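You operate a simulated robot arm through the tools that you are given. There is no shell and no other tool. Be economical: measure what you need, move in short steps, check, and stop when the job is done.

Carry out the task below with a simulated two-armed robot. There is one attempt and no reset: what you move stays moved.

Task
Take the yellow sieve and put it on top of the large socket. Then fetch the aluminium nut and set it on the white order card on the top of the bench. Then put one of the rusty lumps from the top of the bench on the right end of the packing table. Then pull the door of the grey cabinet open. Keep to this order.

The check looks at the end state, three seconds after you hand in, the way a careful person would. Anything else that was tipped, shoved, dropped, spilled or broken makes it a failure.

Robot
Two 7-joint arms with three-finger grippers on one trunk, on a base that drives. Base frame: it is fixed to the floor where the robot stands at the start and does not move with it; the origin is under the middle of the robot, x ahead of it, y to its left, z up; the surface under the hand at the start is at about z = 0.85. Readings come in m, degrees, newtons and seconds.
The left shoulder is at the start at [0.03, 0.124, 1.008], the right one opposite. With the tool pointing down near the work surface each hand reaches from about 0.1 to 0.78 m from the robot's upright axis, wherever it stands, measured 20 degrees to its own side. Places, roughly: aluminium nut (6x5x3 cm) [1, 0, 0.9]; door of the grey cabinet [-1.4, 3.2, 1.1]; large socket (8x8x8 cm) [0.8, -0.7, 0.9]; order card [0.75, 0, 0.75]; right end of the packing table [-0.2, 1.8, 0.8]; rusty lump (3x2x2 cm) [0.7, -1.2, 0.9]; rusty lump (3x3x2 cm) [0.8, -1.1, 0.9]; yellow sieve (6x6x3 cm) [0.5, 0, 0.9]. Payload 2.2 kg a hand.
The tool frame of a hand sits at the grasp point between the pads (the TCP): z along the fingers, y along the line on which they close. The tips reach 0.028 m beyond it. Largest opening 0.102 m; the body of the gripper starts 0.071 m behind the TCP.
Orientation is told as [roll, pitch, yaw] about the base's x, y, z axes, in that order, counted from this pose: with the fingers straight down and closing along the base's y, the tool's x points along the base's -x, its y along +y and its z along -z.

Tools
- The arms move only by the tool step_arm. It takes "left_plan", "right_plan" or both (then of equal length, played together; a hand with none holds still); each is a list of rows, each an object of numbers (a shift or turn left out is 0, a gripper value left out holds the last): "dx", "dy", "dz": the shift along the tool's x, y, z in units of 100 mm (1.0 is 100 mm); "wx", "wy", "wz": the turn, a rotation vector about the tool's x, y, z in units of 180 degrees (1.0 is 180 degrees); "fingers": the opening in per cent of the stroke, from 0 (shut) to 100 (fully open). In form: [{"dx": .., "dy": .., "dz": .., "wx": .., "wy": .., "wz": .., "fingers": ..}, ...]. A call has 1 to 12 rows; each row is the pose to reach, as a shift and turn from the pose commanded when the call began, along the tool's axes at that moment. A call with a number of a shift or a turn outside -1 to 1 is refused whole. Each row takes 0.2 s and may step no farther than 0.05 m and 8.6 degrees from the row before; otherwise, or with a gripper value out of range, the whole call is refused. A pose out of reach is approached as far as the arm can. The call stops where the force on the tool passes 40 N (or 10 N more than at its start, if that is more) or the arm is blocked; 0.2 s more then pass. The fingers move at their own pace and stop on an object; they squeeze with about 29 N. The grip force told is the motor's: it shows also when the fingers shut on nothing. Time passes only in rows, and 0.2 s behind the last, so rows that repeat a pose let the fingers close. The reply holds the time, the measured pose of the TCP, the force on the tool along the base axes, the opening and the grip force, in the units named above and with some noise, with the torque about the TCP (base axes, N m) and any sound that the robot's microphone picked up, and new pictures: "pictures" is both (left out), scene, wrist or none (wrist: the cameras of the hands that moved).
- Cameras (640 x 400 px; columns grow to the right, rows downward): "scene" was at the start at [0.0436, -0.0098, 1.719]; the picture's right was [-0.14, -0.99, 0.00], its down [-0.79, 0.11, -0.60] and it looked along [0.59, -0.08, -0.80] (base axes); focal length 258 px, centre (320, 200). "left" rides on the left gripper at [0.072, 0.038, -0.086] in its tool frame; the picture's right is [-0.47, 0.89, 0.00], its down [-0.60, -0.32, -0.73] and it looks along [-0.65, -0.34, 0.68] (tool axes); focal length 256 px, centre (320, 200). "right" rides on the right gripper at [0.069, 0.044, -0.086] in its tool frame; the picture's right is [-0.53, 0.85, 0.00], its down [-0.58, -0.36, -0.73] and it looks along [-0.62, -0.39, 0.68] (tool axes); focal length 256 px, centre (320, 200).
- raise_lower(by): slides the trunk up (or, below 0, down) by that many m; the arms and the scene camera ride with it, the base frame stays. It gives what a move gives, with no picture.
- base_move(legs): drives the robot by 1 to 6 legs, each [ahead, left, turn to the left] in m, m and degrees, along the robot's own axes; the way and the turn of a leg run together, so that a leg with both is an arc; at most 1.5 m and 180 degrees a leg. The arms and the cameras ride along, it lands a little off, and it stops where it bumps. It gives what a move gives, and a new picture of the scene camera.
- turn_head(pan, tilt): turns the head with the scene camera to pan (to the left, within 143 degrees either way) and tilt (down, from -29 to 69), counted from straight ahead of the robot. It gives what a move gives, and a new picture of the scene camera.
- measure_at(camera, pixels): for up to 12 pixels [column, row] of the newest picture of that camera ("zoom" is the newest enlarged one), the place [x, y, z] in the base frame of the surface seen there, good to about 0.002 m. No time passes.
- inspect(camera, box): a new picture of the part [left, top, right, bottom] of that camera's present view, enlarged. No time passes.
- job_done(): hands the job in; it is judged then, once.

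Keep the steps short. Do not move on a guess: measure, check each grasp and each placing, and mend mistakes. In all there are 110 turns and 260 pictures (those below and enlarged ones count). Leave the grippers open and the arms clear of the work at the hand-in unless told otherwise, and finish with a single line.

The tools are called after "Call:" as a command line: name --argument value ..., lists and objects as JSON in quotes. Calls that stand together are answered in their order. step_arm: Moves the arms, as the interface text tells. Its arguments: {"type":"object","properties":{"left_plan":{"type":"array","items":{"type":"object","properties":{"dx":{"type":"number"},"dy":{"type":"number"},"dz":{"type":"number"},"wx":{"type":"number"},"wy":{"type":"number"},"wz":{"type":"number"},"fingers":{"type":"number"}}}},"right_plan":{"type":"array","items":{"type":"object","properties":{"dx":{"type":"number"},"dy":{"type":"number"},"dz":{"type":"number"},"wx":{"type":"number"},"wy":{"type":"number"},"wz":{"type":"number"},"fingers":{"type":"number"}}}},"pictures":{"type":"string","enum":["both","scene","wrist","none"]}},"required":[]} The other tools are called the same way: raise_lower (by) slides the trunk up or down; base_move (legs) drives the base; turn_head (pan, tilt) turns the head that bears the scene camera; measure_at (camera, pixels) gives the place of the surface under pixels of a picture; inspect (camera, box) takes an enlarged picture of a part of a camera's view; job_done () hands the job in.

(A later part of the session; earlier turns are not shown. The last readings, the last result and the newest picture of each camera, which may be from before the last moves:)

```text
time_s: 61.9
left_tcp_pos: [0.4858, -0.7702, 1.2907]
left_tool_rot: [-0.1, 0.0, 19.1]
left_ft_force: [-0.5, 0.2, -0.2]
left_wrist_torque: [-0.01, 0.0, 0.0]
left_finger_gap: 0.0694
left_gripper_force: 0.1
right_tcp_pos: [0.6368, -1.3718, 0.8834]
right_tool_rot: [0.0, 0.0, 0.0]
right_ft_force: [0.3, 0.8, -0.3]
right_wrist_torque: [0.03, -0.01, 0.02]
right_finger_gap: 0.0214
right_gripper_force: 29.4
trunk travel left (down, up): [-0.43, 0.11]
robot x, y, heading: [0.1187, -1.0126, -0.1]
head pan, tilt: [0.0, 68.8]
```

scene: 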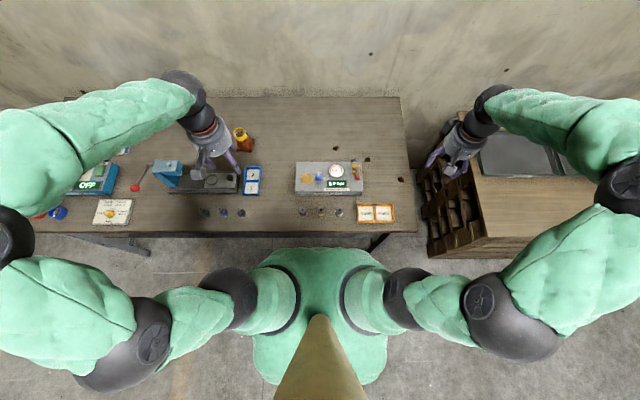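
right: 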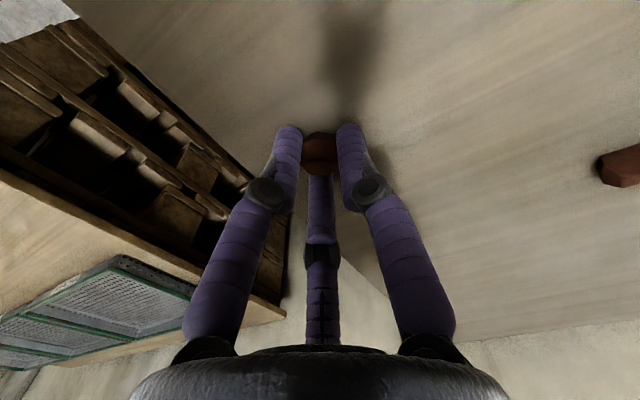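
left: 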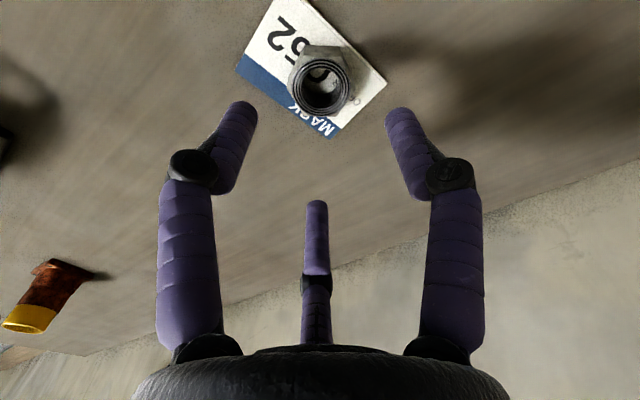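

Gripped (21 mm). Lift and retract.

Call:
step_arm --right_plan '[{"dz": -0.3}, {"dz": -0.7}, {"dz": -1.0}]' --pictures "wrist"

Call:
step_arm --right_plan '[{"dz": -0.4}, {"dz": -0.8}, {"dz": -1.0, "dx": 0.3}, {"dz": -1.0, "dx": 0.7}, {"dz": -1.0, "dx": 1.0, "dy": 0.1}]' --pictures "wrist"

Call:
turn_head --pan 100 --tilt 25

Call:
turn_head --pan 140 --tilt 30

```text
time_s: 62.7
left_tcp_pos: [0.4856, -0.7713, 1.291]
left_tool_rot: [0.0, 0.0, 19.0]
left_ft_force: [0.2, -0.1, 0.4]
left_wrist_torque: [-0.03, 0.02, -0.03]
left_finger_gap: 0.0694
left_gripper_force: 0.0
right_tcp_pos: [0.6349, -1.373, 0.9846]
right_tool_rot: [0.1, 0.1, 0.1]
right_ft_force: [0.7, -0.3, 0.0]
right_wrist_torque: [0.0, -0.01, -0.03]
right_finger_gap: 0.021
right_gripper_force: 29.3
trunk travel left (down, up): [-0.43, 0.11]
robot x, y, heading: [0.1185, -1.016, -0.1]
head pan, tilt: [0.0, 68.8]
```

right: 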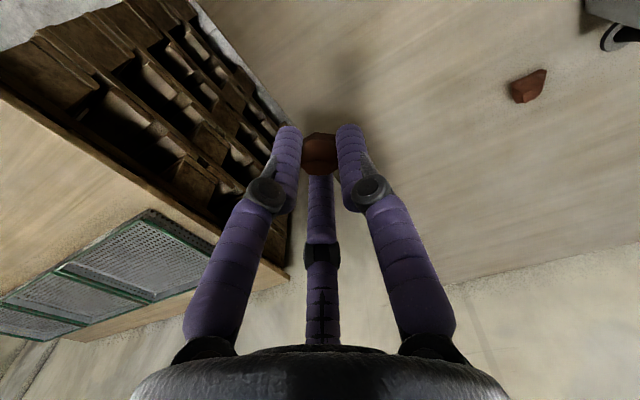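

```text
time_s: 63.9
left_tcp_pos: [0.4851, -0.7702, 1.2901]
left_tool_rot: [-0.1, 0.0, 18.9]
left_ft_force: [0.7, -0.5, -0.3]
left_wrist_torque: [-0.01, 0.01, 0.0]
left_finger_gap: 0.0694
left_gripper_force: 0.1
right_tcp_pos: [0.5369, -1.3624, 1.0849]
right_tool_rot: [0.0, 0.1, 0.0]
right_ft_force: [0.1, 0.1, -0.3]
right_wrist_torque: [0.02, 0.0, -0.04]
right_finger_gap: 0.0206
right_gripper_force: 28.5
trunk travel left (down, up): [-0.43, 0.11]
robot x, y, heading: [0.1141, -1.019, -0.2]
head pan, tilt: [0.0, 68.8]
```

right: 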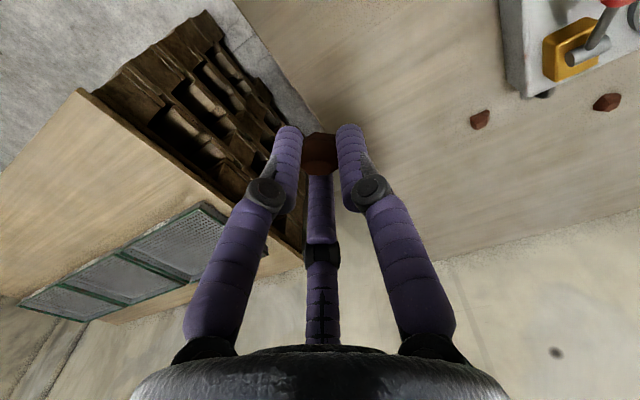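

```text
time_s: 65.6
left_tcp_pos: [0.4856, -0.77, 1.2909]
left_tool_rot: [0.1, -0.1, 18.9]
left_ft_force: [0.1, -0.4, 0.2]
left_wrist_torque: [0.0, -0.02, 0.02]
left_finger_gap: 0.0694
left_gripper_force: 0.2
right_tcp_pos: [0.5386, -1.3629, 1.0848]
right_tool_rot: [0.1, 0.0, -0.1]
right_ft_force: [-1.0, -0.4, 0.8]
right_wrist_torque: [0.02, -0.02, 0.04]
right_finger_gap: 0.0202
right_gripper_force: 29.1
trunk travel left (down, up): [-0.43, 0.11]
robot x, y, heading: [0.1154, -1.0179, -0.1]
head pan, tilt: [100.0, 25.0]
```

scene: 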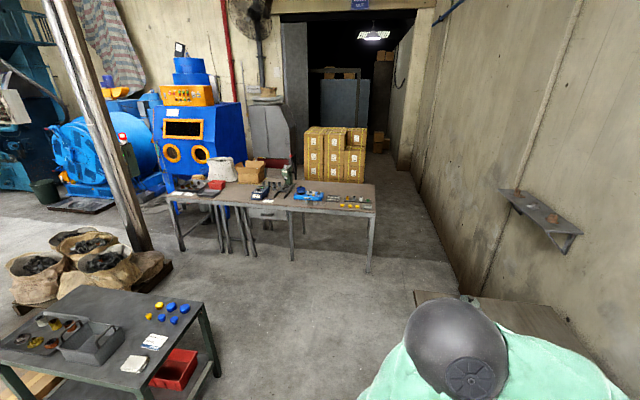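

```text
time_s: 66.7
left_tcp_pos: [0.4854, -0.7695, 1.2904]
left_tool_rot: [-0.1, 0.0, 19.0]
left_ft_force: [-0.3, 0.3, 0.1]
left_wrist_torque: [0.02, 0.0, -0.02]
left_finger_gap: 0.0693
left_gripper_force: 0.2
right_tcp_pos: [0.5382, -1.3631, 1.0848]
right_tool_rot: [0.0, 0.0, -0.1]
right_ft_force: [-0.1, 0.0, -0.3]
right_wrist_torque: [0.02, -0.01, 0.04]
right_finger_gap: 0.0207
right_gripper_force: 28.4
trunk travel left (down, up): [-0.43, 0.11]
robot x, y, heading: [0.1118, -1.0155, -0.1]
head pan, tilt: [140.0, 30.0]
```

scene: 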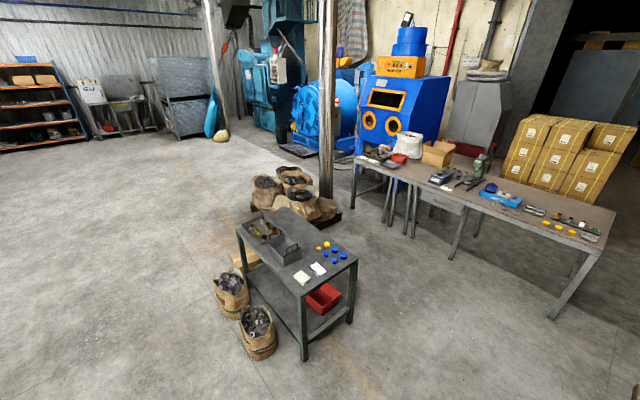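

The packing table is the long one with tools; its right end is at about (590,215) in this picture. Measure the table and obstacles.

Call:
measure_at --camera "scene" --pixels '[[613, 212], [580, 250], [540, 232], [585, 215], [560, 190], [470, 190], [548, 318], [355, 260], [303, 295], [350, 320], [330, 350], [265, 350]]'

Call:
inspect --camera "scene" --box '[460, 160, 640, 270]'

```text
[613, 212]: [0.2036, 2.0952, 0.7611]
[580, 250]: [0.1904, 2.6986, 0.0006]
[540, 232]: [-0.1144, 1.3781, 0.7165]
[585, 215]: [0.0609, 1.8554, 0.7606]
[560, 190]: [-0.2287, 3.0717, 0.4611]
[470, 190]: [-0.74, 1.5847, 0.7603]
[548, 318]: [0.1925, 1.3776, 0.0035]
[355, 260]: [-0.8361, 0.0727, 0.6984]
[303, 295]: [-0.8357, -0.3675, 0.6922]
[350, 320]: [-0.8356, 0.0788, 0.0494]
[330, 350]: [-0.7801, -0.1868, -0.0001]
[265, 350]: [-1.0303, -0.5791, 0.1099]
```

```text
3.56 times, centred on (550, 215) of scene
```

zoom: 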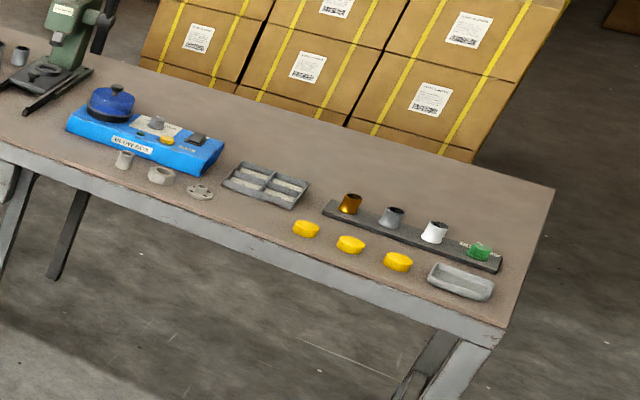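

Call:
measure_at --camera "zoom" --pixels '[[552, 188], [497, 345], [520, 260], [505, 215], [460, 200], [475, 285], [495, 262], [430, 232], [350, 203], [300, 150], [240, 185], [400, 262]]'

```text
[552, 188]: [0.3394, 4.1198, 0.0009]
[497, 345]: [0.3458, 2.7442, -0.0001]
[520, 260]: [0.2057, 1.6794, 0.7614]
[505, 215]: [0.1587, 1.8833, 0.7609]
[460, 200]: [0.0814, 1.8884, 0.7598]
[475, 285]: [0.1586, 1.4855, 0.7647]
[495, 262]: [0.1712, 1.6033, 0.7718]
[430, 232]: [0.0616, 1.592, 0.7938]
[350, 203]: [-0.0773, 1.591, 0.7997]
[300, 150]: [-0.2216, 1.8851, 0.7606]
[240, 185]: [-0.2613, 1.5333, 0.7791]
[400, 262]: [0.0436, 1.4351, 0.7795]
```

The table top is z≈0.76, right edge x≈0.22, y 1.38–2.1; free space lies behind the rack around (0.0,1.8). Drive: back 0.35, turn 90° left, ahead 1.5 m.

Call:
turn_head --pan 0 --tilt 50

Call:
base_move --legs '[[-0.35, 0, 0], [0, 0, 90], [1.5, 0, 0]]'

```text
time_s: 68.9
left_tcp_pos: [0.4857, -0.7685, 1.291]
left_tool_rot: [0.0, -0.1, 19.0]
left_ft_force: [-0.2, 0.6, -1.3]
left_wrist_torque: [0.03, -0.03, -0.01]
left_finger_gap: 0.0694
left_gripper_force: 0.0
right_tcp_pos: [0.5383, -1.3624, 1.0838]
right_tool_rot: [0.0, 0.1, 0.0]
right_ft_force: [0.2, 1.2, 0.1]
right_wrist_torque: [0.0, 0.03, -0.02]
right_finger_gap: 0.0206
right_gripper_force: 29.4
trunk travel left (down, up): [-0.43, 0.11]
robot x, y, heading: [0.119, -1.0141, 0.3]
head pan, tilt: [0.0, 50.0]
```

scene: 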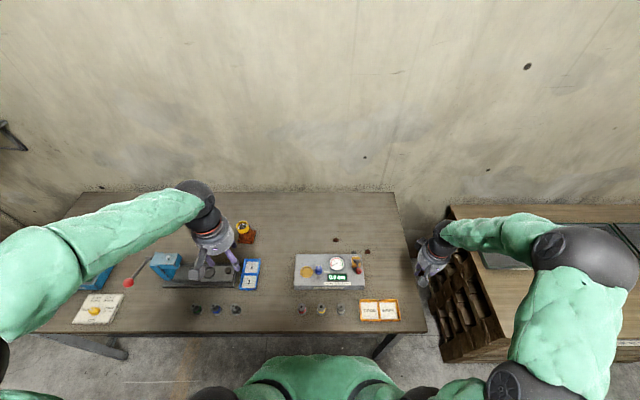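

```text
time_s: 82.1
left_tcp_pos: [-0.5359, 0.8309, 1.2912]
left_tool_rot: [0.0, 0.0, 110.5]
left_ft_force: [0.4, -0.7, -0.9]
left_wrist_torque: [0.0, 0.04, 0.0]
left_finger_gap: 0.0693
left_gripper_force: 0.0
right_tcp_pos: [0.0562, 0.8993, 1.0846]
right_tool_rot: [0.0, -0.1, 91.5]
right_ft_force: [0.6, -0.6, -0.5]
right_wrist_torque: [0.0, 0.02, -0.01]
right_finger_gap: 0.0203
right_gripper_force: 28.7
trunk travel left (down, up): [-0.43, 0.11]
robot x, y, heading: [-0.2833, 0.4648, 91.5]
head pan, tilt: [0.0, 50.0]
```

scene: 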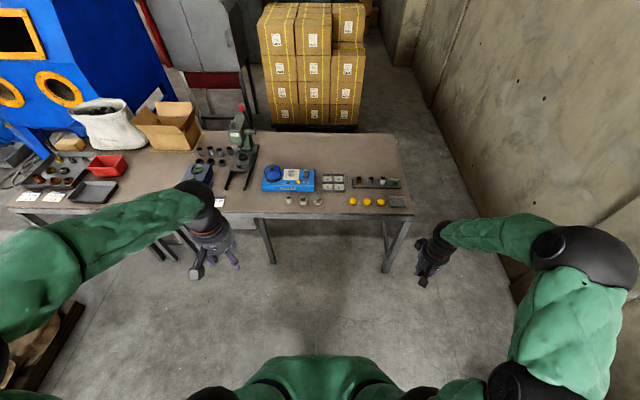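

Clear. Drive ahead 0.66 m, with a small heading correction.

Call:
base_move --legs '[[0.66, -0.02, -1.5]]'

Call:
inspect --camera "right" --box '[0, 0, 640, 400]'

```text
time_s: 85.7
left_tcp_pos: [-0.506, 1.4904, 1.2905]
left_tool_rot: [0.0, 0.0, 108.4]
left_ft_force: [0.4, 0.4, 0.1]
left_wrist_torque: [-0.02, 0.0, 0.02]
left_finger_gap: 0.0697
left_gripper_force: 0.0
right_tcp_pos: [0.0871, 1.5351, 1.0847]
right_tool_rot: [0.1, 0.2, 89.3]
right_ft_force: [0.1, 0.8, 0.1]
right_wrist_torque: [0.02, 0.01, -0.01]
right_finger_gap: 0.0208
right_gripper_force: 29.2
trunk travel left (down, up): [-0.43, 0.11]
robot x, y, heading: [-0.2629, 1.1152, 89.4]
head pan, tilt: [0.0, 50.0]
```

scene: 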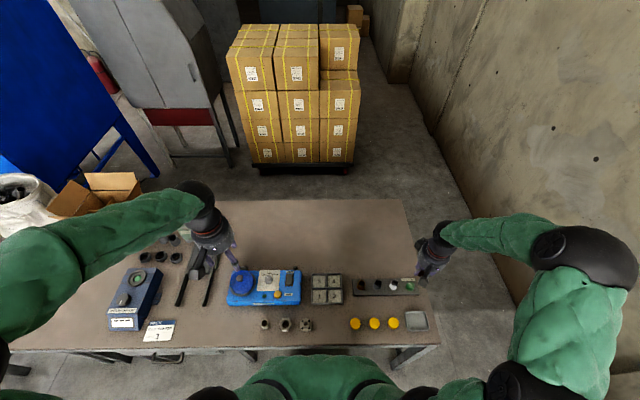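

```text
1.00 times, centred on (320, 200) of right (not enlarged: the box is as wide or as high as the picture)
```

zoom: 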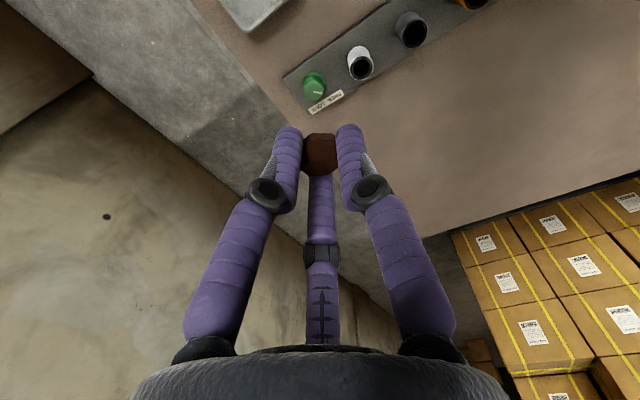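

Target (0.03,1.79): move 0.255 m forward and 0.057 m left, staying high, then descend.

Call:
step_arm --right_plan '[{"dx": -0.4, "dy": 0.2}, {"dx": -0.8, "dy": 0.4}, {"dx": -1.0, "dy": 0.57}]' --pictures "none"

Call:
step_arm --right_plan '[{"dx": -0.4}, {"dx": -0.8}, {"dx": -1.0, "dz": 0.3}, {"dx": -1.0, "dz": 0.6}]' --pictures "none"

Call:
step_arm --right_plan '[{"dx": -0.3, "dz": 0.2}, {"dx": -0.55, "dz": 0.4}, {"dx": -0.55, "dz": 0.8}, {"dx": -0.55, "dz": 1.0}]' --pictures "both"

```text
time_s: 86.5
left_tcp_pos: [-0.5055, 1.4902, 1.2908]
left_tool_rot: [0.0, 0.0, 108.3]
left_ft_force: [-0.2, 0.7, 0.4]
left_wrist_torque: [-0.01, -0.01, -0.02]
left_finger_gap: 0.0694
left_gripper_force: 0.0
right_tcp_pos: [0.0296, 1.6365, 1.0837]
right_tool_rot: [0.0, 0.0, 89.3]
right_ft_force: [0.7, -0.3, 0.0]
right_wrist_torque: [0.01, 0.01, -0.01]
right_finger_gap: 0.0205
right_gripper_force: 29.3
trunk travel left (down, up): [-0.43, 0.11]
robot x, y, heading: [-0.2661, 1.12, 89.2]
head pan, tilt: [0.0, 50.0]
```

```text
time_s: 87.5
left_tcp_pos: [-0.5053, 1.4904, 1.2907]
left_tool_rot: [-0.1, -0.1, 108.3]
left_ft_force: [0.0, 0.2, -0.6]
left_wrist_torque: [0.0, 0.03, 0.02]
left_finger_gap: 0.0693
left_gripper_force: 0.0
right_tcp_pos: [0.0317, 1.7344, 1.0259]
right_tool_rot: [0.1, 0.1, 89.3]
right_ft_force: [-0.8, 0.5, 1.0]
right_wrist_torque: [-0.01, 0.05, 0.0]
right_finger_gap: 0.0203
right_gripper_force: 29.0
trunk travel left (down, up): [-0.43, 0.11]
robot x, y, heading: [-0.2621, 1.1183, 89.1]
head pan, tilt: [0.0, 50.0]
```

```text
time_s: 88.5
left_tcp_pos: [-0.5054, 1.4913, 1.2911]
left_tool_rot: [0.0, 0.1, 108.3]
left_ft_force: [0.5, 0.5, -0.5]
left_wrist_torque: [0.0, 0.01, 0.01]
left_finger_gap: 0.0694
left_gripper_force: 0.1
right_tcp_pos: [0.0334, 1.7915, 0.9259]
right_tool_rot: [0.0, 0.1, 89.2]
right_ft_force: [-0.2, 0.2, 0.4]
right_wrist_torque: [0.01, -0.01, 0.02]
right_finger_gap: 0.0201
right_gripper_force: 28.5
trunk travel left (down, up): [-0.43, 0.11]
robot x, y, heading: [-0.266, 1.1145, 89.1]
head pan, tilt: [0.0, 50.0]
```

scene: 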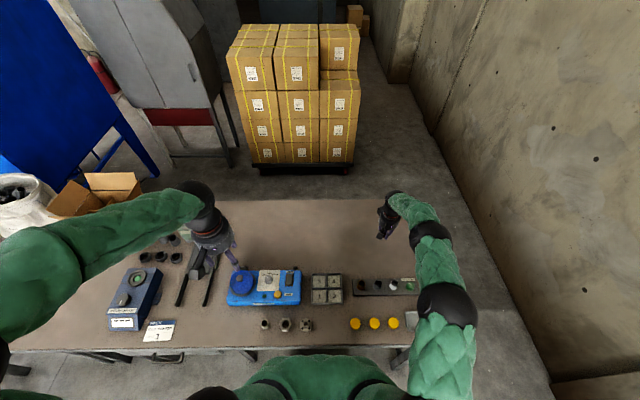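
right: 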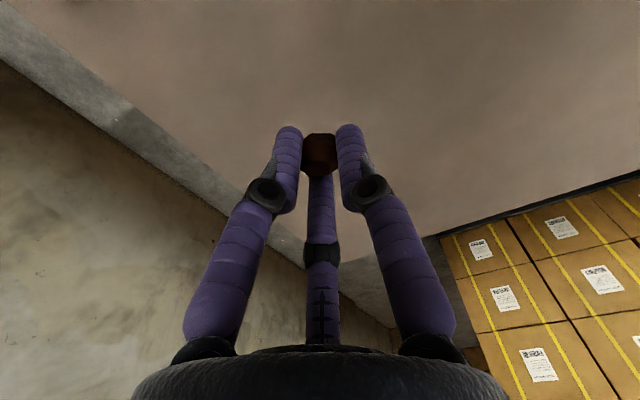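

Empty table below. Descend 0.1, then creep.

Call:
step_arm --right_plan '[{"dz": 0.4}, {"dz": 0.8}, {"dz": 1.0}]' --pictures "wrist"

Call:
step_arm --right_plan '[{"dz": 0.15}, {"dz": 0.25}, {"dz": 0.28}, {"dz": 0.3}, {"dz": 0.32}, {"dz": 0.33}, {"dz": 0.34}]' --pictures "wrist"

```text
time_s: 89.3
left_tcp_pos: [-0.5061, 1.49, 1.2905]
left_tool_rot: [0.0, -0.1, 108.3]
left_ft_force: [0.4, -0.3, -0.7]
left_wrist_torque: [-0.03, 0.01, -0.01]
left_finger_gap: 0.0692
left_gripper_force: 0.1
right_tcp_pos: [0.033, 1.7916, 0.8249]
right_tool_rot: [0.0, 0.0, 89.3]
right_ft_force: [0.7, 0.2, 0.5]
right_wrist_torque: [0.0, 0.05, 0.01]
right_finger_gap: 0.0206
right_gripper_force: 29.2
trunk travel left (down, up): [-0.43, 0.11]
robot x, y, heading: [-0.2646, 1.1174, 89.7]
head pan, tilt: [0.0, 50.0]
```

right: 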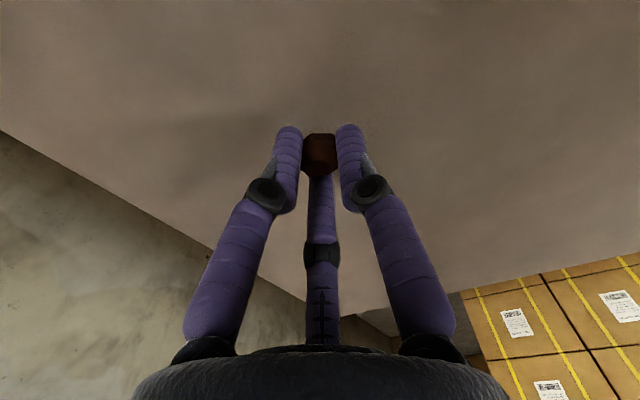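

```text
time_s: 90.9
left_tcp_pos: [-0.5061, 1.4906, 1.2913]
left_tool_rot: [-0.1, 0.0, 108.3]
left_ft_force: [-1.2, 0.9, -0.4]
left_wrist_torque: [0.0, -0.01, 0.01]
left_finger_gap: 0.0693
left_gripper_force: 0.0
right_tcp_pos: [0.0284, 1.7848, 0.7947]
right_tool_rot: [0.1, 0.1, 89.4]
right_ft_force: [0.8, -1.1, -0.7]
right_wrist_torque: [-0.01, 0.02, 0.01]
right_finger_gap: 0.0203
right_gripper_force: 29.3
right hand out of reach, approached as far as the arm can: row 2, 3, 4, 5, 6, 7
trunk travel left (down, up): [-0.43, 0.11]
robot x, y, heading: [-0.2662, 1.1166, 89.0]
head pan, tilt: [0.0, 50.0]
```

right: 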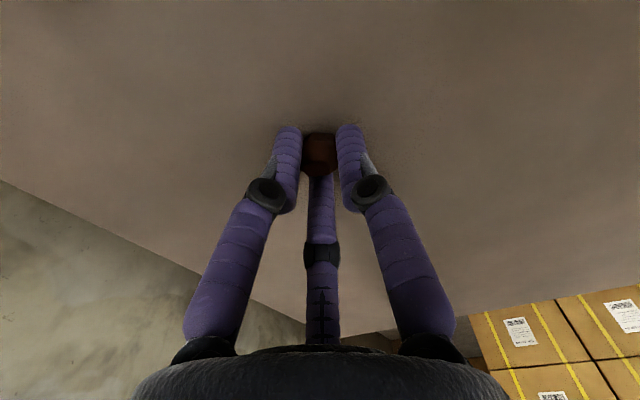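

At the reach limit just above contact. Lower the trunk 3 mm.

Call:
raise_lower --by -0.003

```text
time_s: 91.4
left_tcp_pos: [-0.5058, 1.4904, 1.2868]
left_tool_rot: [0.0, 0.0, 108.3]
left_ft_force: [-0.5, -0.3, 0.0]
left_wrist_torque: [-0.01, 0.03, -0.01]
left_finger_gap: 0.0694
left_gripper_force: 0.0
right_tcp_pos: [0.0311, 1.7847, 0.793]
right_tool_rot: [0.1, 0.0, 89.4]
right_ft_force: [0.1, -0.7, -0.9]
right_wrist_torque: [-0.02, -0.03, 0.0]
right_finger_gap: 0.0202
right_gripper_force: 28.6
trunk travel left (down, up): [-0.427, 0.113]
robot x, y, heading: [-0.2691, 1.1136, 89.1]
head pan, tilt: [0.0, 50.0]
```

Call:
raise_lower --by -0.004

```text
time_s: 91.9
left_tcp_pos: [-0.5069, 1.4883, 1.2842]
left_tool_rot: [-0.1, 0.0, 108.4]
left_ft_force: [0.5, -0.5, 0.3]
left_wrist_torque: [-0.01, 0.01, -0.03]
left_finger_gap: 0.0693
left_gripper_force: 0.0
right_tcp_pos: [0.0303, 1.7862, 0.7914]
right_tool_rot: [0.0, -0.2, 89.1]
right_ft_force: [-2.2, -4.3, 14.9]
right_wrist_torque: [0.05, 0.05, 0.03]
right_finger_gap: 0.0202
right_gripper_force: 28.4
trunk travel left (down, up): [-0.423, 0.117]
robot x, y, heading: [-0.2683, 1.1183, 89.2]
head pan, tilt: [0.0, 50.0]
```

Contact. Open, then rise.

Call:
step_arm --right_plan '[{"fingers": 35}, {"fingers": 50}, {"fingers": 50}, {"fingers": 50, "dz": -0.3}, {"fingers": 50, "dz": -0.7}, {"fingers": 50, "dz": -1.0}]' --pictures "wrist"

```text
time_s: 93.3
left_tcp_pos: [-0.507, 1.49, 1.2833]
left_tool_rot: [0.0, 0.0, 108.3]
left_ft_force: [0.2, -1.2, 0.8]
left_wrist_torque: [0.02, 0.05, 0.0]
left_finger_gap: 0.0693
left_gripper_force: 0.0
right_tcp_pos: [0.0285, 1.7851, 0.8875]
right_tool_rot: [0.0, 0.1, 89.3]
right_ft_force: [-0.2, 0.2, -0.2]
right_wrist_torque: [0.02, -0.03, 0.04]
right_finger_gap: 0.0508
right_gripper_force: 0.1
trunk travel left (down, up): [-0.423, 0.117]
robot x, y, heading: [-0.264, 1.1143, 89.2]
head pan, tilt: [0.0, 50.0]
```

right: 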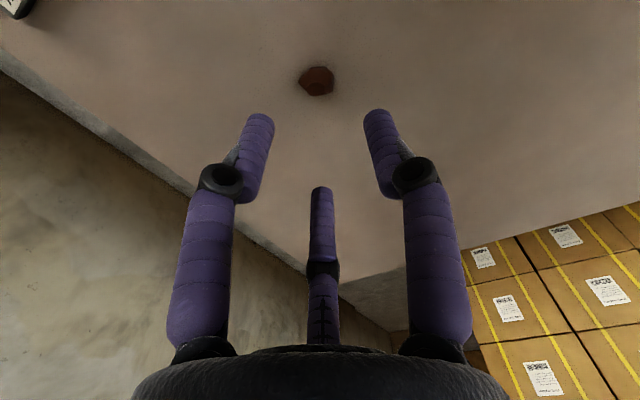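

Lump is resting on the table. Raise and retract the right hand, then look at the cabinet.

Call:
step_arm --right_plan '[{"dz": -0.4}, {"dz": -0.8}, {"dz": -1.0, "dx": 0.3}, {"dz": -1.0, "dx": 0.65}, {"dz": -1.0, "dx": 1.0}]' --pictures "none"

Call:
step_arm --right_plan '[{"dz": -0.3, "dx": 0.3}, {"dz": -0.6, "dx": 0.6}, {"dz": -0.9, "dx": 0.9}, {"dz": -1.0, "dx": 1.0}]' --pictures "none"

Call:
turn_head --pan 25 --tilt 22

Call:
inspect --camera "scene" --box '[200, 0, 500, 220]'

```text
time_s: 94.5
left_tcp_pos: [-0.5063, 1.4888, 1.2845]
left_tool_rot: [0.0, 0.0, 108.4]
left_ft_force: [-0.1, 0.1, -0.6]
left_wrist_torque: [0.0, 0.0, 0.0]
left_finger_gap: 0.0692
left_gripper_force: 0.1
right_tcp_pos: [0.0278, 1.6857, 0.9897]
right_tool_rot: [0.0, -0.1, 89.2]
right_ft_force: [0.4, 0.2, -0.5]
right_wrist_torque: [0.03, 0.0, 0.02]
right_finger_gap: 0.0511
right_gripper_force: 0.0
trunk travel left (down, up): [-0.423, 0.117]
robot x, y, heading: [-0.265, 1.1147, 89.2]
head pan, tilt: [0.0, 50.0]
```

```text
time_s: 95.5
left_tcp_pos: [-0.5069, 1.4906, 1.2837]
left_tool_rot: [0.0, 0.0, 108.3]
left_ft_force: [0.1, 1.1, 0.3]
left_wrist_torque: [0.01, 0.04, -0.01]
left_finger_gap: 0.0694
left_gripper_force: 0.0
right_tcp_pos: [0.0253, 1.5832, 1.0874]
right_tool_rot: [0.1, -0.1, 89.3]
right_ft_force: [0.5, -0.2, 0.5]
right_wrist_torque: [0.01, 0.0, -0.04]
right_finger_gap: 0.051
right_gripper_force: 0.0
trunk travel left (down, up): [-0.423, 0.117]
robot x, y, heading: [-0.2656, 1.1166, 89.5]
head pan, tilt: [0.0, 50.0]
```

```text
time_s: 96.5
left_tcp_pos: [-0.5062, 1.49, 1.2848]
left_tool_rot: [0.0, 0.1, 108.3]
left_ft_force: [0.5, -0.4, 0.6]
left_wrist_torque: [0.01, -0.01, -0.01]
left_finger_gap: 0.0694
left_gripper_force: 0.2
right_tcp_pos: [0.0257, 1.5845, 1.0865]
right_tool_rot: [0.0, 0.1, 89.4]
right_ft_force: [0.9, -0.5, 0.2]
right_wrist_torque: [0.03, -0.01, 0.01]
right_finger_gap: 0.0512
right_gripper_force: 0.1
trunk travel left (down, up): [-0.423, 0.117]
robot x, y, heading: [-0.2637, 1.1157, 89.3]
head pan, tilt: [25.0, 22.0]
```

scene: 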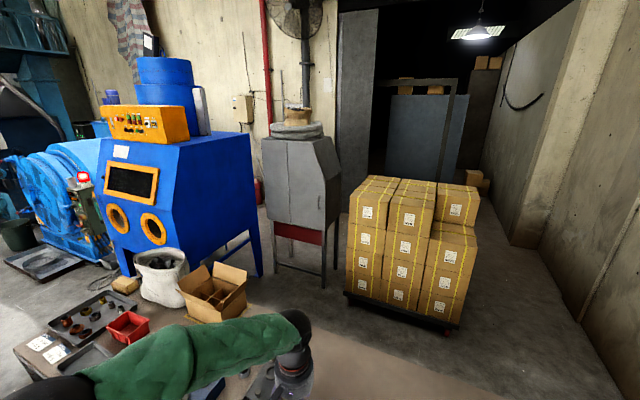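

```text
1.82 times, centred on (350, 110) of scene
```

zoom: 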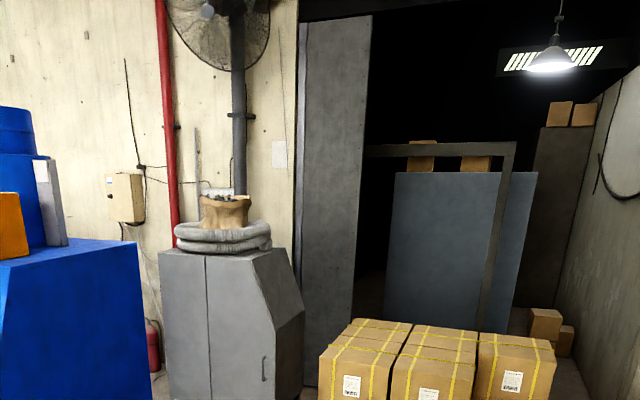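

The grey cabinet has a vertical seam and a handle near scene (319,205). Zoom and measure.

Call:
inspect --camera "scene" --box '[250, 120, 360, 290]'

Call:
measure_at --camera "scene" --pixels '[[263, 140], [290, 143], [288, 215], [315, 150], [316, 200], [320, 203], [267, 220], [325, 225], [335, 200], [300, 230], [280, 180], [305, 180]]'

```text
2.35 times, centred on (305, 205) of scene
```

zoom: 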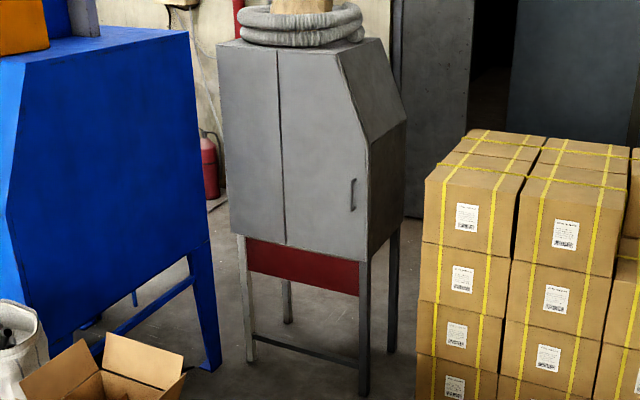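

```text
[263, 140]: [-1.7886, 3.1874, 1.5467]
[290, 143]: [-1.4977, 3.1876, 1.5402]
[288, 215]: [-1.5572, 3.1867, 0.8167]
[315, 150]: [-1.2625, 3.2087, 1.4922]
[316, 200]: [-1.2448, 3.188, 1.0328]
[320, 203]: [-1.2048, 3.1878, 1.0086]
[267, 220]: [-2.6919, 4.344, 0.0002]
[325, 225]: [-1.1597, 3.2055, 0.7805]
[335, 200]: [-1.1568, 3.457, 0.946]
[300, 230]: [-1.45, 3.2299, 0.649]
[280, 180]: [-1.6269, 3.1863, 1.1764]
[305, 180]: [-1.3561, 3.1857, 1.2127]
```

The door is the right panel: front plane y≈3.187, seam x≈-1.53, handle near (-1.21,3.17,1.02). I need a route behind the packing table. Measure boxes, walls and table ends.

Call:
measure_at --camera "scene" --pixels '[[348, 300], [458, 328], [478, 290], [390, 240], [470, 200], [353, 185], [540, 250], [600, 320], [570, 380], [150, 290], [235, 300], [265, 270]]'

Call:
turn_head --pan 60 --tilt 35

Call:
turn_head --pan -35 --tilt 35

```text
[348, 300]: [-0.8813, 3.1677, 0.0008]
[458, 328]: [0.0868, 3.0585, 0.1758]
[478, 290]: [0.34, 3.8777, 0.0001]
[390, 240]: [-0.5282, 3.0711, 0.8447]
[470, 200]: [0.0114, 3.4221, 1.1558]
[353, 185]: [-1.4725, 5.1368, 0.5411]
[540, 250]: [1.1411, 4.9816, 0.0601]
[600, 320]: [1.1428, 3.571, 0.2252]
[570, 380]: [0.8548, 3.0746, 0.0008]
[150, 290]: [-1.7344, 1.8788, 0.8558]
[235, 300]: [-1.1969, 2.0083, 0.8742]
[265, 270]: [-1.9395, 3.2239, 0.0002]
```

```text
time_s: 97.5
left_tcp_pos: [-0.5062, 1.4912, 1.2837]
left_tool_rot: [0.0, 0.0, 108.2]
left_ft_force: [0.4, 0.4, 0.2]
left_wrist_torque: [-0.01, -0.01, 0.01]
left_finger_gap: 0.0693
left_gripper_force: 0.1
right_tcp_pos: [0.0265, 1.5837, 1.0875]
right_tool_rot: [0.0, 0.0, 89.3]
right_ft_force: [-0.1, -0.2, 0.2]
right_wrist_torque: [0.04, 0.0, 0.0]
right_finger_gap: 0.051
right_gripper_force: 0.1
trunk travel left (down, up): [-0.423, 0.117]
robot x, y, heading: [-0.2657, 1.1202, 89.6]
head pan, tilt: [60.0, 35.0]
```

scene: 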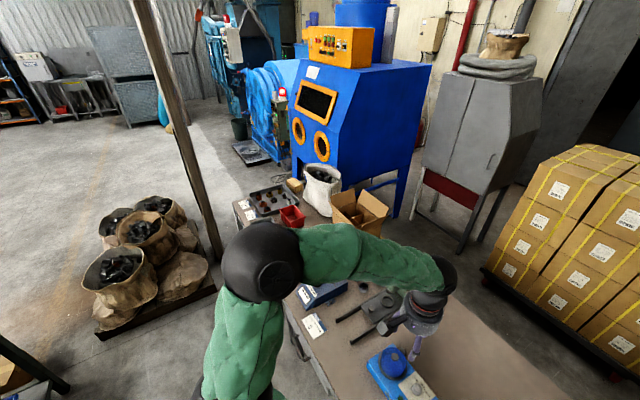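

```text
time_s: 99.2
left_tcp_pos: [-0.5069, 1.4907, 1.2836]
left_tool_rot: [0.0, 0.0, 108.3]
left_ft_force: [0.1, 0.0, 0.0]
left_wrist_torque: [-0.03, 0.0, 0.0]
left_finger_gap: 0.0693
left_gripper_force: 0.1
right_tcp_pos: [0.0254, 1.5843, 1.0873]
right_tool_rot: [-0.2, 0.0, 89.3]
right_ft_force: [0.5, -0.2, -0.3]
right_wrist_torque: [0.01, -0.04, 0.01]
right_finger_gap: 0.0511
right_gripper_force: 0.0
trunk travel left (down, up): [-0.423, 0.117]
robot x, y, heading: [-0.2619, 1.1159, 89.0]
head pan, tilt: [-35.0, 35.0]
```

scene: 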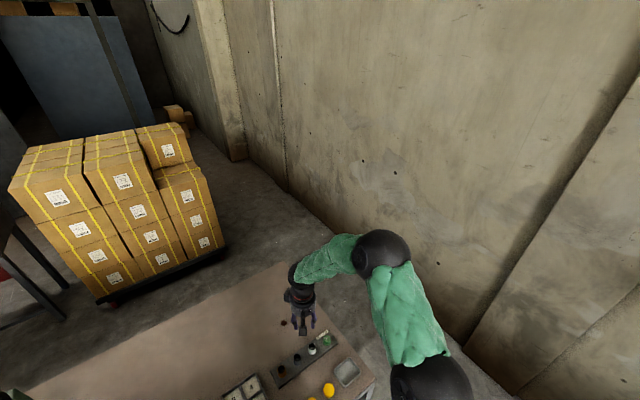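

Corridor: table end x=0.22 to wall x=1.14; then a lane y 2.1–3.05 between table and boxes. Measure where my right arm's elbow lies for clearance.

Call:
measure_at --camera "scene" --pixels '[[380, 250], [405, 245], [430, 375], [465, 385], [415, 310], [440, 340], [375, 395], [372, 375], [283, 322], [500, 330], [330, 215]]'

Call:
turn_head --pan -90 --tilt 40

```text
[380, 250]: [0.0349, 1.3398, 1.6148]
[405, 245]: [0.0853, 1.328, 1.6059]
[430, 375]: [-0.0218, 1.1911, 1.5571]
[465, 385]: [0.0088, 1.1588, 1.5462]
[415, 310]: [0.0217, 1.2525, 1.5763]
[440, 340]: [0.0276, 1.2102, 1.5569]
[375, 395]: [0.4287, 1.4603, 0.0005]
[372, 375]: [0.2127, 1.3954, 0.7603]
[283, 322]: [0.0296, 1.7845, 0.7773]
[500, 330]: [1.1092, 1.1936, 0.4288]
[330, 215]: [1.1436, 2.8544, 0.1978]
```

```text
time_s: 100.4
left_tcp_pos: [-0.5075, 1.4911, 1.2836]
left_tool_rot: [0.1, 0.0, 108.3]
left_ft_force: [0.9, -0.3, -0.2]
left_wrist_torque: [0.0, 0.0, 0.02]
left_finger_gap: 0.0693
left_gripper_force: 0.0
right_tcp_pos: [0.0254, 1.5832, 1.0879]
right_tool_rot: [-0.1, 0.0, 89.2]
right_ft_force: [0.3, 1.1, -0.2]
right_wrist_torque: [-0.02, -0.01, 0.01]
right_finger_gap: 0.0512
right_gripper_force: 0.1
trunk travel left (down, up): [-0.423, 0.117]
robot x, y, heading: [-0.2679, 1.1122, 89.4]
head pan, tilt: [-90.0, 40.0]
```

scene: 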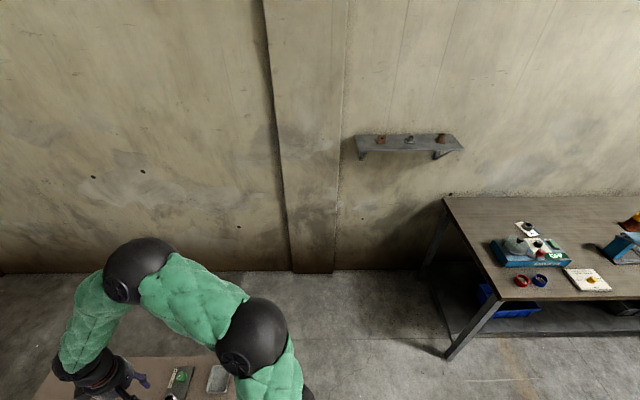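

Right arm sticks out 0.40 m from my axis. Clear route: back 0.08, right 0.87, ahead.

Call:
base_move --legs '[[-0.08, 0, 0.6], [0, -0.87, 0]]'

Call:
turn_head --pan 0 --tilt 50

```text
time_s: 105.6
left_tcp_pos: [0.3472, 1.4065, 1.2835]
left_tool_rot: [0.0, 0.0, 108.8]
left_ft_force: [0.1, 0.4, 0.1]
left_wrist_torque: [-0.02, 0.04, 0.0]
left_finger_gap: 0.0693
left_gripper_force: 0.1
right_tcp_pos: [0.8786, 1.5053, 1.0866]
right_tool_rot: [0.1, 0.0, 89.6]
right_ft_force: [-0.4, -1.1, -0.5]
right_wrist_torque: [-0.02, 0.03, 0.0]
right_finger_gap: 0.0507
right_gripper_force: 0.0
trunk travel left (down, up): [-0.423, 0.117]
robot x, y, heading: [0.5904, 1.0363, 89.3]
head pan, tilt: [-90.0, 40.0]
```

scene: 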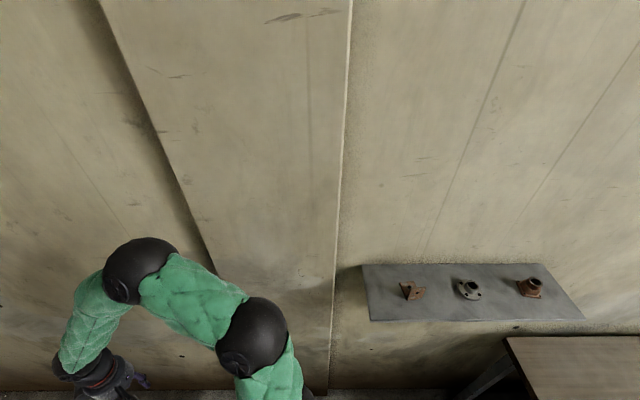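

```text
time_s: 107.3
left_tcp_pos: [0.346, 1.4072, 1.284]
left_tool_rot: [0.1, 0.0, 108.8]
left_ft_force: [-0.4, 0.3, 0.6]
left_wrist_torque: [0.01, 0.02, 0.01]
left_finger_gap: 0.0695
left_gripper_force: 0.2
right_tcp_pos: [0.8783, 1.504, 1.0874]
right_tool_rot: [0.1, 0.0, 89.7]
right_ft_force: [-1.0, -0.3, 0.3]
right_wrist_torque: [-0.05, 0.04, 0.0]
right_finger_gap: 0.0512
right_gripper_force: 0.1
trunk travel left (down, up): [-0.423, 0.117]
robot x, y, heading: [0.5952, 1.0344, 89.6]
head pan, tilt: [0.0, 50.0]
```

scene: 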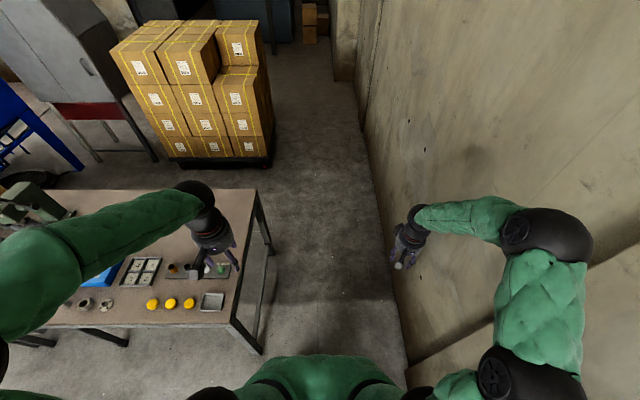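

Clear ahead. Drive 1.46 m forward with a hair to the right.

Call:
base_move --legs '[[0, -0.02, 0.3], [1.46, 0, 0]]'

```text
time_s: 114.9
left_tcp_pos: [0.3519, 2.8652, 1.2848]
left_tool_rot: [0.0, 0.0, 109.9]
left_ft_force: [0.6, 0.6, 0.4]
left_wrist_torque: [-0.02, -0.01, 0.0]
left_finger_gap: 0.0697
left_gripper_force: 0.1
right_tcp_pos: [0.8807, 2.9706, 1.0875]
right_tool_rot: [0.1, 0.0, 90.7]
right_ft_force: [-0.5, 0.7, -0.5]
right_wrist_torque: [0.03, -0.03, -0.03]
right_finger_gap: 0.0509
right_gripper_force: 0.0
trunk travel left (down, up): [-0.423, 0.117]
robot x, y, heading: [0.6046, 2.4962, 90.7]
head pan, tilt: [0.0, 50.0]
```

scene: 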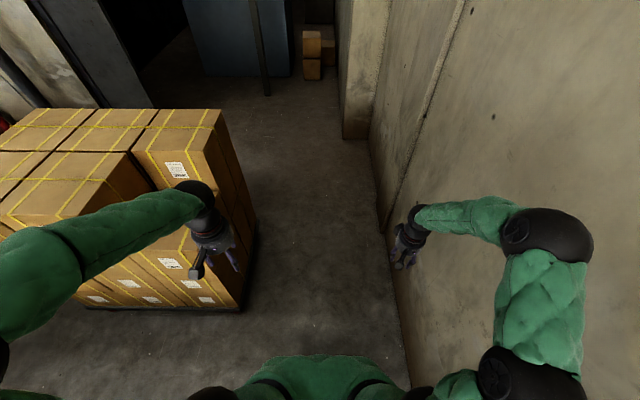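

Retract both hands before strafing left past the boxes.

Call:
step_arm --left_plan '[{"dx": 0.15}, {"dx": 0.3}, {"dx": 0.4}, {"dx": 0.5}]' --right_plan '[{"dx": 0.3, "dz": -0.2}, {"dx": 0.6, "dz": -0.4}, {"dx": 0.8, "dz": -0.7}, {"dx": 1.0, "dz": -0.9}]' --pictures "none"

Call:
base_move --legs '[[0, 0.8, -0.7]]'

```text
time_s: 115.9
left_tcp_pos: [0.3684, 2.8157, 1.286]
left_tool_rot: [-0.1, -0.1, 109.7]
left_ft_force: [0.0, -0.8, 0.0]
left_wrist_torque: [0.05, -0.02, 0.01]
left_finger_gap: 0.0693
left_gripper_force: 0.1
right_tcp_pos: [0.8825, 2.8695, 1.177]
right_tool_rot: [-0.1, -0.1, 90.7]
right_ft_force: [-0.2, 0.3, -0.4]
right_wrist_torque: [0.04, -0.01, -0.01]
right_finger_gap: 0.051
right_gripper_force: 0.1
trunk travel left (down, up): [-0.423, 0.117]
robot x, y, heading: [0.6016, 2.4954, 90.7]
head pan, tilt: [0.0, 50.0]
```

```text
time_s: 120.1
left_tcp_pos: [-0.3992, 2.8318, 1.2858]
left_tool_rot: [0.1, 0.0, 107.4]
left_ft_force: [0.4, 0.0, -0.7]
left_wrist_torque: [0.0, -0.03, 0.0]
left_finger_gap: 0.0695
left_gripper_force: 0.1
right_tcp_pos: [0.1161, 2.8667, 1.1771]
right_tool_rot: [0.0, 0.0, 88.3]
right_ft_force: [-0.4, 0.7, -0.1]
right_wrist_torque: [-0.02, -0.02, 0.0]
right_finger_gap: 0.0511
right_gripper_force: 0.1
trunk travel left (down, up): [-0.423, 0.117]
robot x, y, heading: [-0.1786, 2.5063, 88.3]
head pan, tilt: [0.0, 50.0]
```

scene: 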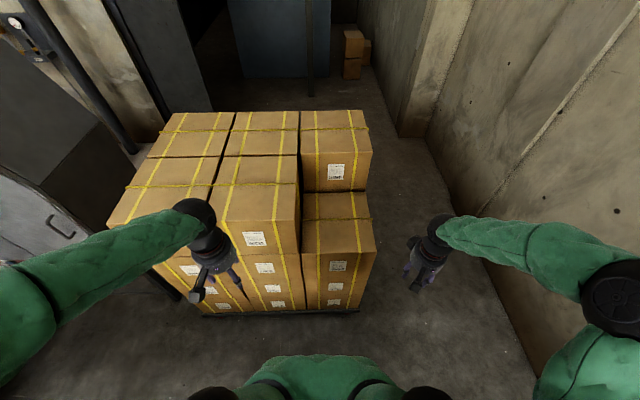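

Continue left 0.77 m to stand right of the door's swing.

Call:
base_move --legs '[[0, 0.77, 1.5]]'

Call:
turn_head --pan 22 --tilt 42

```text
time_s: 124.3
left_tcp_pos: [-1.1845, 2.8382, 1.2858]
left_tool_rot: [0.0, 0.0, 109.0]
left_ft_force: [0.4, -0.1, -0.7]
left_wrist_torque: [-0.02, -0.01, -0.01]
left_finger_gap: 0.0695
left_gripper_force: 0.1
right_tcp_pos: [-0.6689, 2.8853, 1.1755]
right_tool_rot: [0.0, 0.0, 90.0]
right_ft_force: [0.6, -0.7, -0.3]
right_wrist_torque: [0.04, -0.02, 0.0]
right_finger_gap: 0.0509
right_gripper_force: 0.3
trunk travel left (down, up): [-0.423, 0.117]
robot x, y, heading: [-0.9487, 2.5155, 90.1]
head pan, tilt: [0.0, 50.0]
```

scene: 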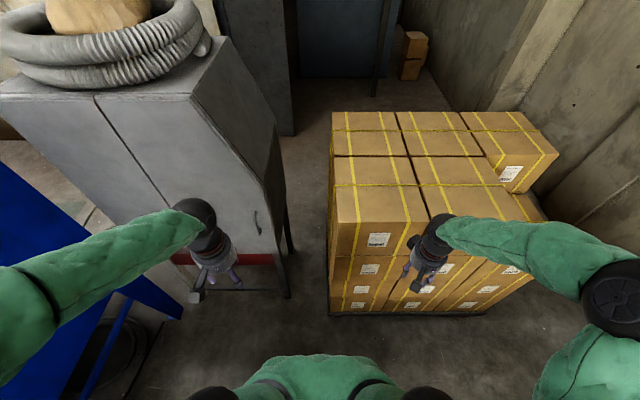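

```text
time_s: 125.2
left_tcp_pos: [-1.1844, 2.8373, 1.2852]
left_tool_rot: [0.0, 0.0, 109.0]
left_ft_force: [0.4, 0.1, -0.6]
left_wrist_torque: [0.0, 0.01, 0.01]
left_finger_gap: 0.0696
left_gripper_force: 0.1
right_tcp_pos: [-0.6687, 2.8856, 1.1758]
right_tool_rot: [0.1, -0.1, 89.9]
right_ft_force: [0.1, -0.1, -0.9]
right_wrist_torque: [-0.02, 0.01, -0.03]
right_finger_gap: 0.051
right_gripper_force: 0.2
trunk travel left (down, up): [-0.423, 0.117]
robot x, y, heading: [-0.9559, 2.5131, 89.8]
head pan, tilt: [22.0, 42.0]
```

scene: 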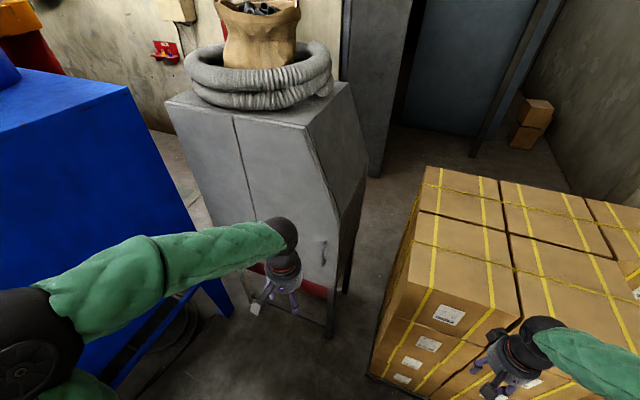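

Call:
inspect --camera "scene" --box '[300, 230, 345, 280]'

Call:
measure_at --camera "scene" --pixels '[[324, 243], [322, 254], [322, 264], [315, 255], [335, 255], [345, 250], [240, 160], [260, 200], [300, 140], [180, 120], [305, 300]]'

```text
8.00 times, centred on (322, 255) of scene
```

zoom: 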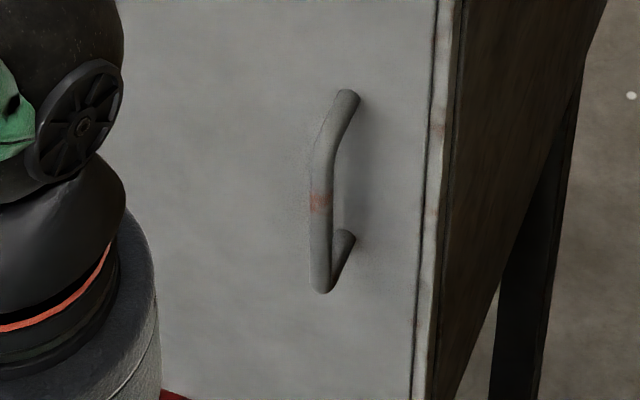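

```text
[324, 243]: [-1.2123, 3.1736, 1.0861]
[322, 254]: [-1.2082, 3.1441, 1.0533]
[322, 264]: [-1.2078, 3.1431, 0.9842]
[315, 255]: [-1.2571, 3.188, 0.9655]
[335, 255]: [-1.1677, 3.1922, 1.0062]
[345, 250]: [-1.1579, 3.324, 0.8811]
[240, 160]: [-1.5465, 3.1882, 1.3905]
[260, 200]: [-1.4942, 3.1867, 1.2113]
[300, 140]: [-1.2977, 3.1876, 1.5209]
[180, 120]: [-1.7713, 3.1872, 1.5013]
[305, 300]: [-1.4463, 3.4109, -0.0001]
```

Handle: vertical bar at x=-1.208, front y=3.143, z 0.985–1.085; door edge x≈-1.165, hinge seam x≈-1.54. I'll use the left hand, pointing forward. First turn it to yaw 90 and move forward.

Call:
step_arm --left_plan '[{"dx": -0.35, "dy": -0.1, "wz": 0.035, "fingers": 60}, {"dx": -0.7, "dy": -0.2, "wz": 0.07}, {"dx": -1.0, "dy": -0.27, "wz": 0.105}]' --pictures "none"

Call:
step_arm --left_plan '[{"dx": -0.35}, {"dx": -0.7}, {"dx": -1.0}]' --pictures "scene"

```text
time_s: 126.0
left_tcp_pos: [-1.1917, 2.9449, 1.2853]
left_tool_rot: [0.0, 0.1, 90.0]
left_ft_force: [-0.3, 1.0, 0.5]
left_wrist_torque: [0.0, 0.0, -0.03]
left_finger_gap: 0.0611
left_gripper_force: 0.1
right_tcp_pos: [-0.6693, 2.8857, 1.1756]
right_tool_rot: [0.0, 0.1, 90.0]
right_ft_force: [0.2, 0.0, -0.7]
right_wrist_torque: [-0.03, 0.0, -0.01]
right_finger_gap: 0.0508
right_gripper_force: 0.2
trunk travel left (down, up): [-0.423, 0.117]
robot x, y, heading: [-0.9558, 2.5128, 90.1]
head pan, tilt: [22.0, 42.0]
```

```text
time_s: 126.8
left_tcp_pos: [-1.1915, 3.0405, 1.2874]
left_tool_rot: [0.1, -0.1, 90.2]
left_ft_force: [0.2, 0.5, 0.5]
left_wrist_torque: [-0.02, 0.01, 0.02]
left_finger_gap: 0.0609
left_gripper_force: 0.0
right_tcp_pos: [-0.6694, 2.8859, 1.1761]
right_tool_rot: [0.0, 0.0, 89.9]
right_ft_force: [0.3, 0.1, -0.7]
right_wrist_torque: [0.0, 0.0, 0.01]
right_finger_gap: 0.0513
right_gripper_force: 0.0
trunk travel left (down, up): [-0.423, 0.117]
robot x, y, heading: [-0.9536, 2.5156, 90.1]
head pan, tilt: [22.0, 42.0]
```

scene: 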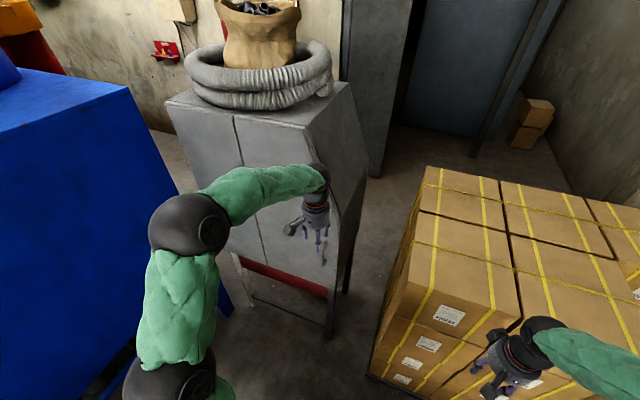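

Now pitch the hand forward 90° about the TCP (11 small rows).

Call:
step_arm --left_plan '[{"wy": -0.0455}, {"wy": -0.091}, {"wy": -0.1365}, {"wy": -0.182}, {"wy": -0.2275}, {"wy": -0.273}]' --pictures "scene"

```text
time_s: 128.2
left_tcp_pos: [-1.1918, 3.04, 1.2891]
left_tool_rot: [-0.1, -49.4, 90.1]
left_ft_force: [-0.6, -0.5, -0.2]
left_wrist_torque: [0.05, 0.01, 0.02]
left_finger_gap: 0.0611
left_gripper_force: 0.0
right_tcp_pos: [-0.6683, 2.884, 1.1777]
right_tool_rot: [0.1, 0.0, 90.0]
right_ft_force: [0.1, 0.2, 0.5]
right_wrist_torque: [0.03, 0.0, 0.0]
right_finger_gap: 0.0508
right_gripper_force: 0.1
trunk travel left (down, up): [-0.423, 0.117]
robot x, y, heading: [-0.9503, 2.5149, 89.6]
head pan, tilt: [22.0, 42.0]
```

scene: 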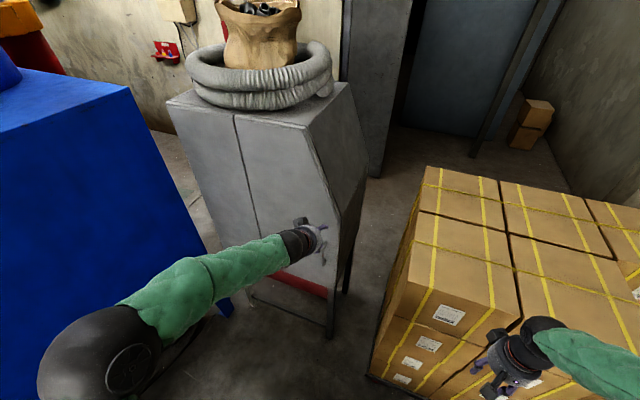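

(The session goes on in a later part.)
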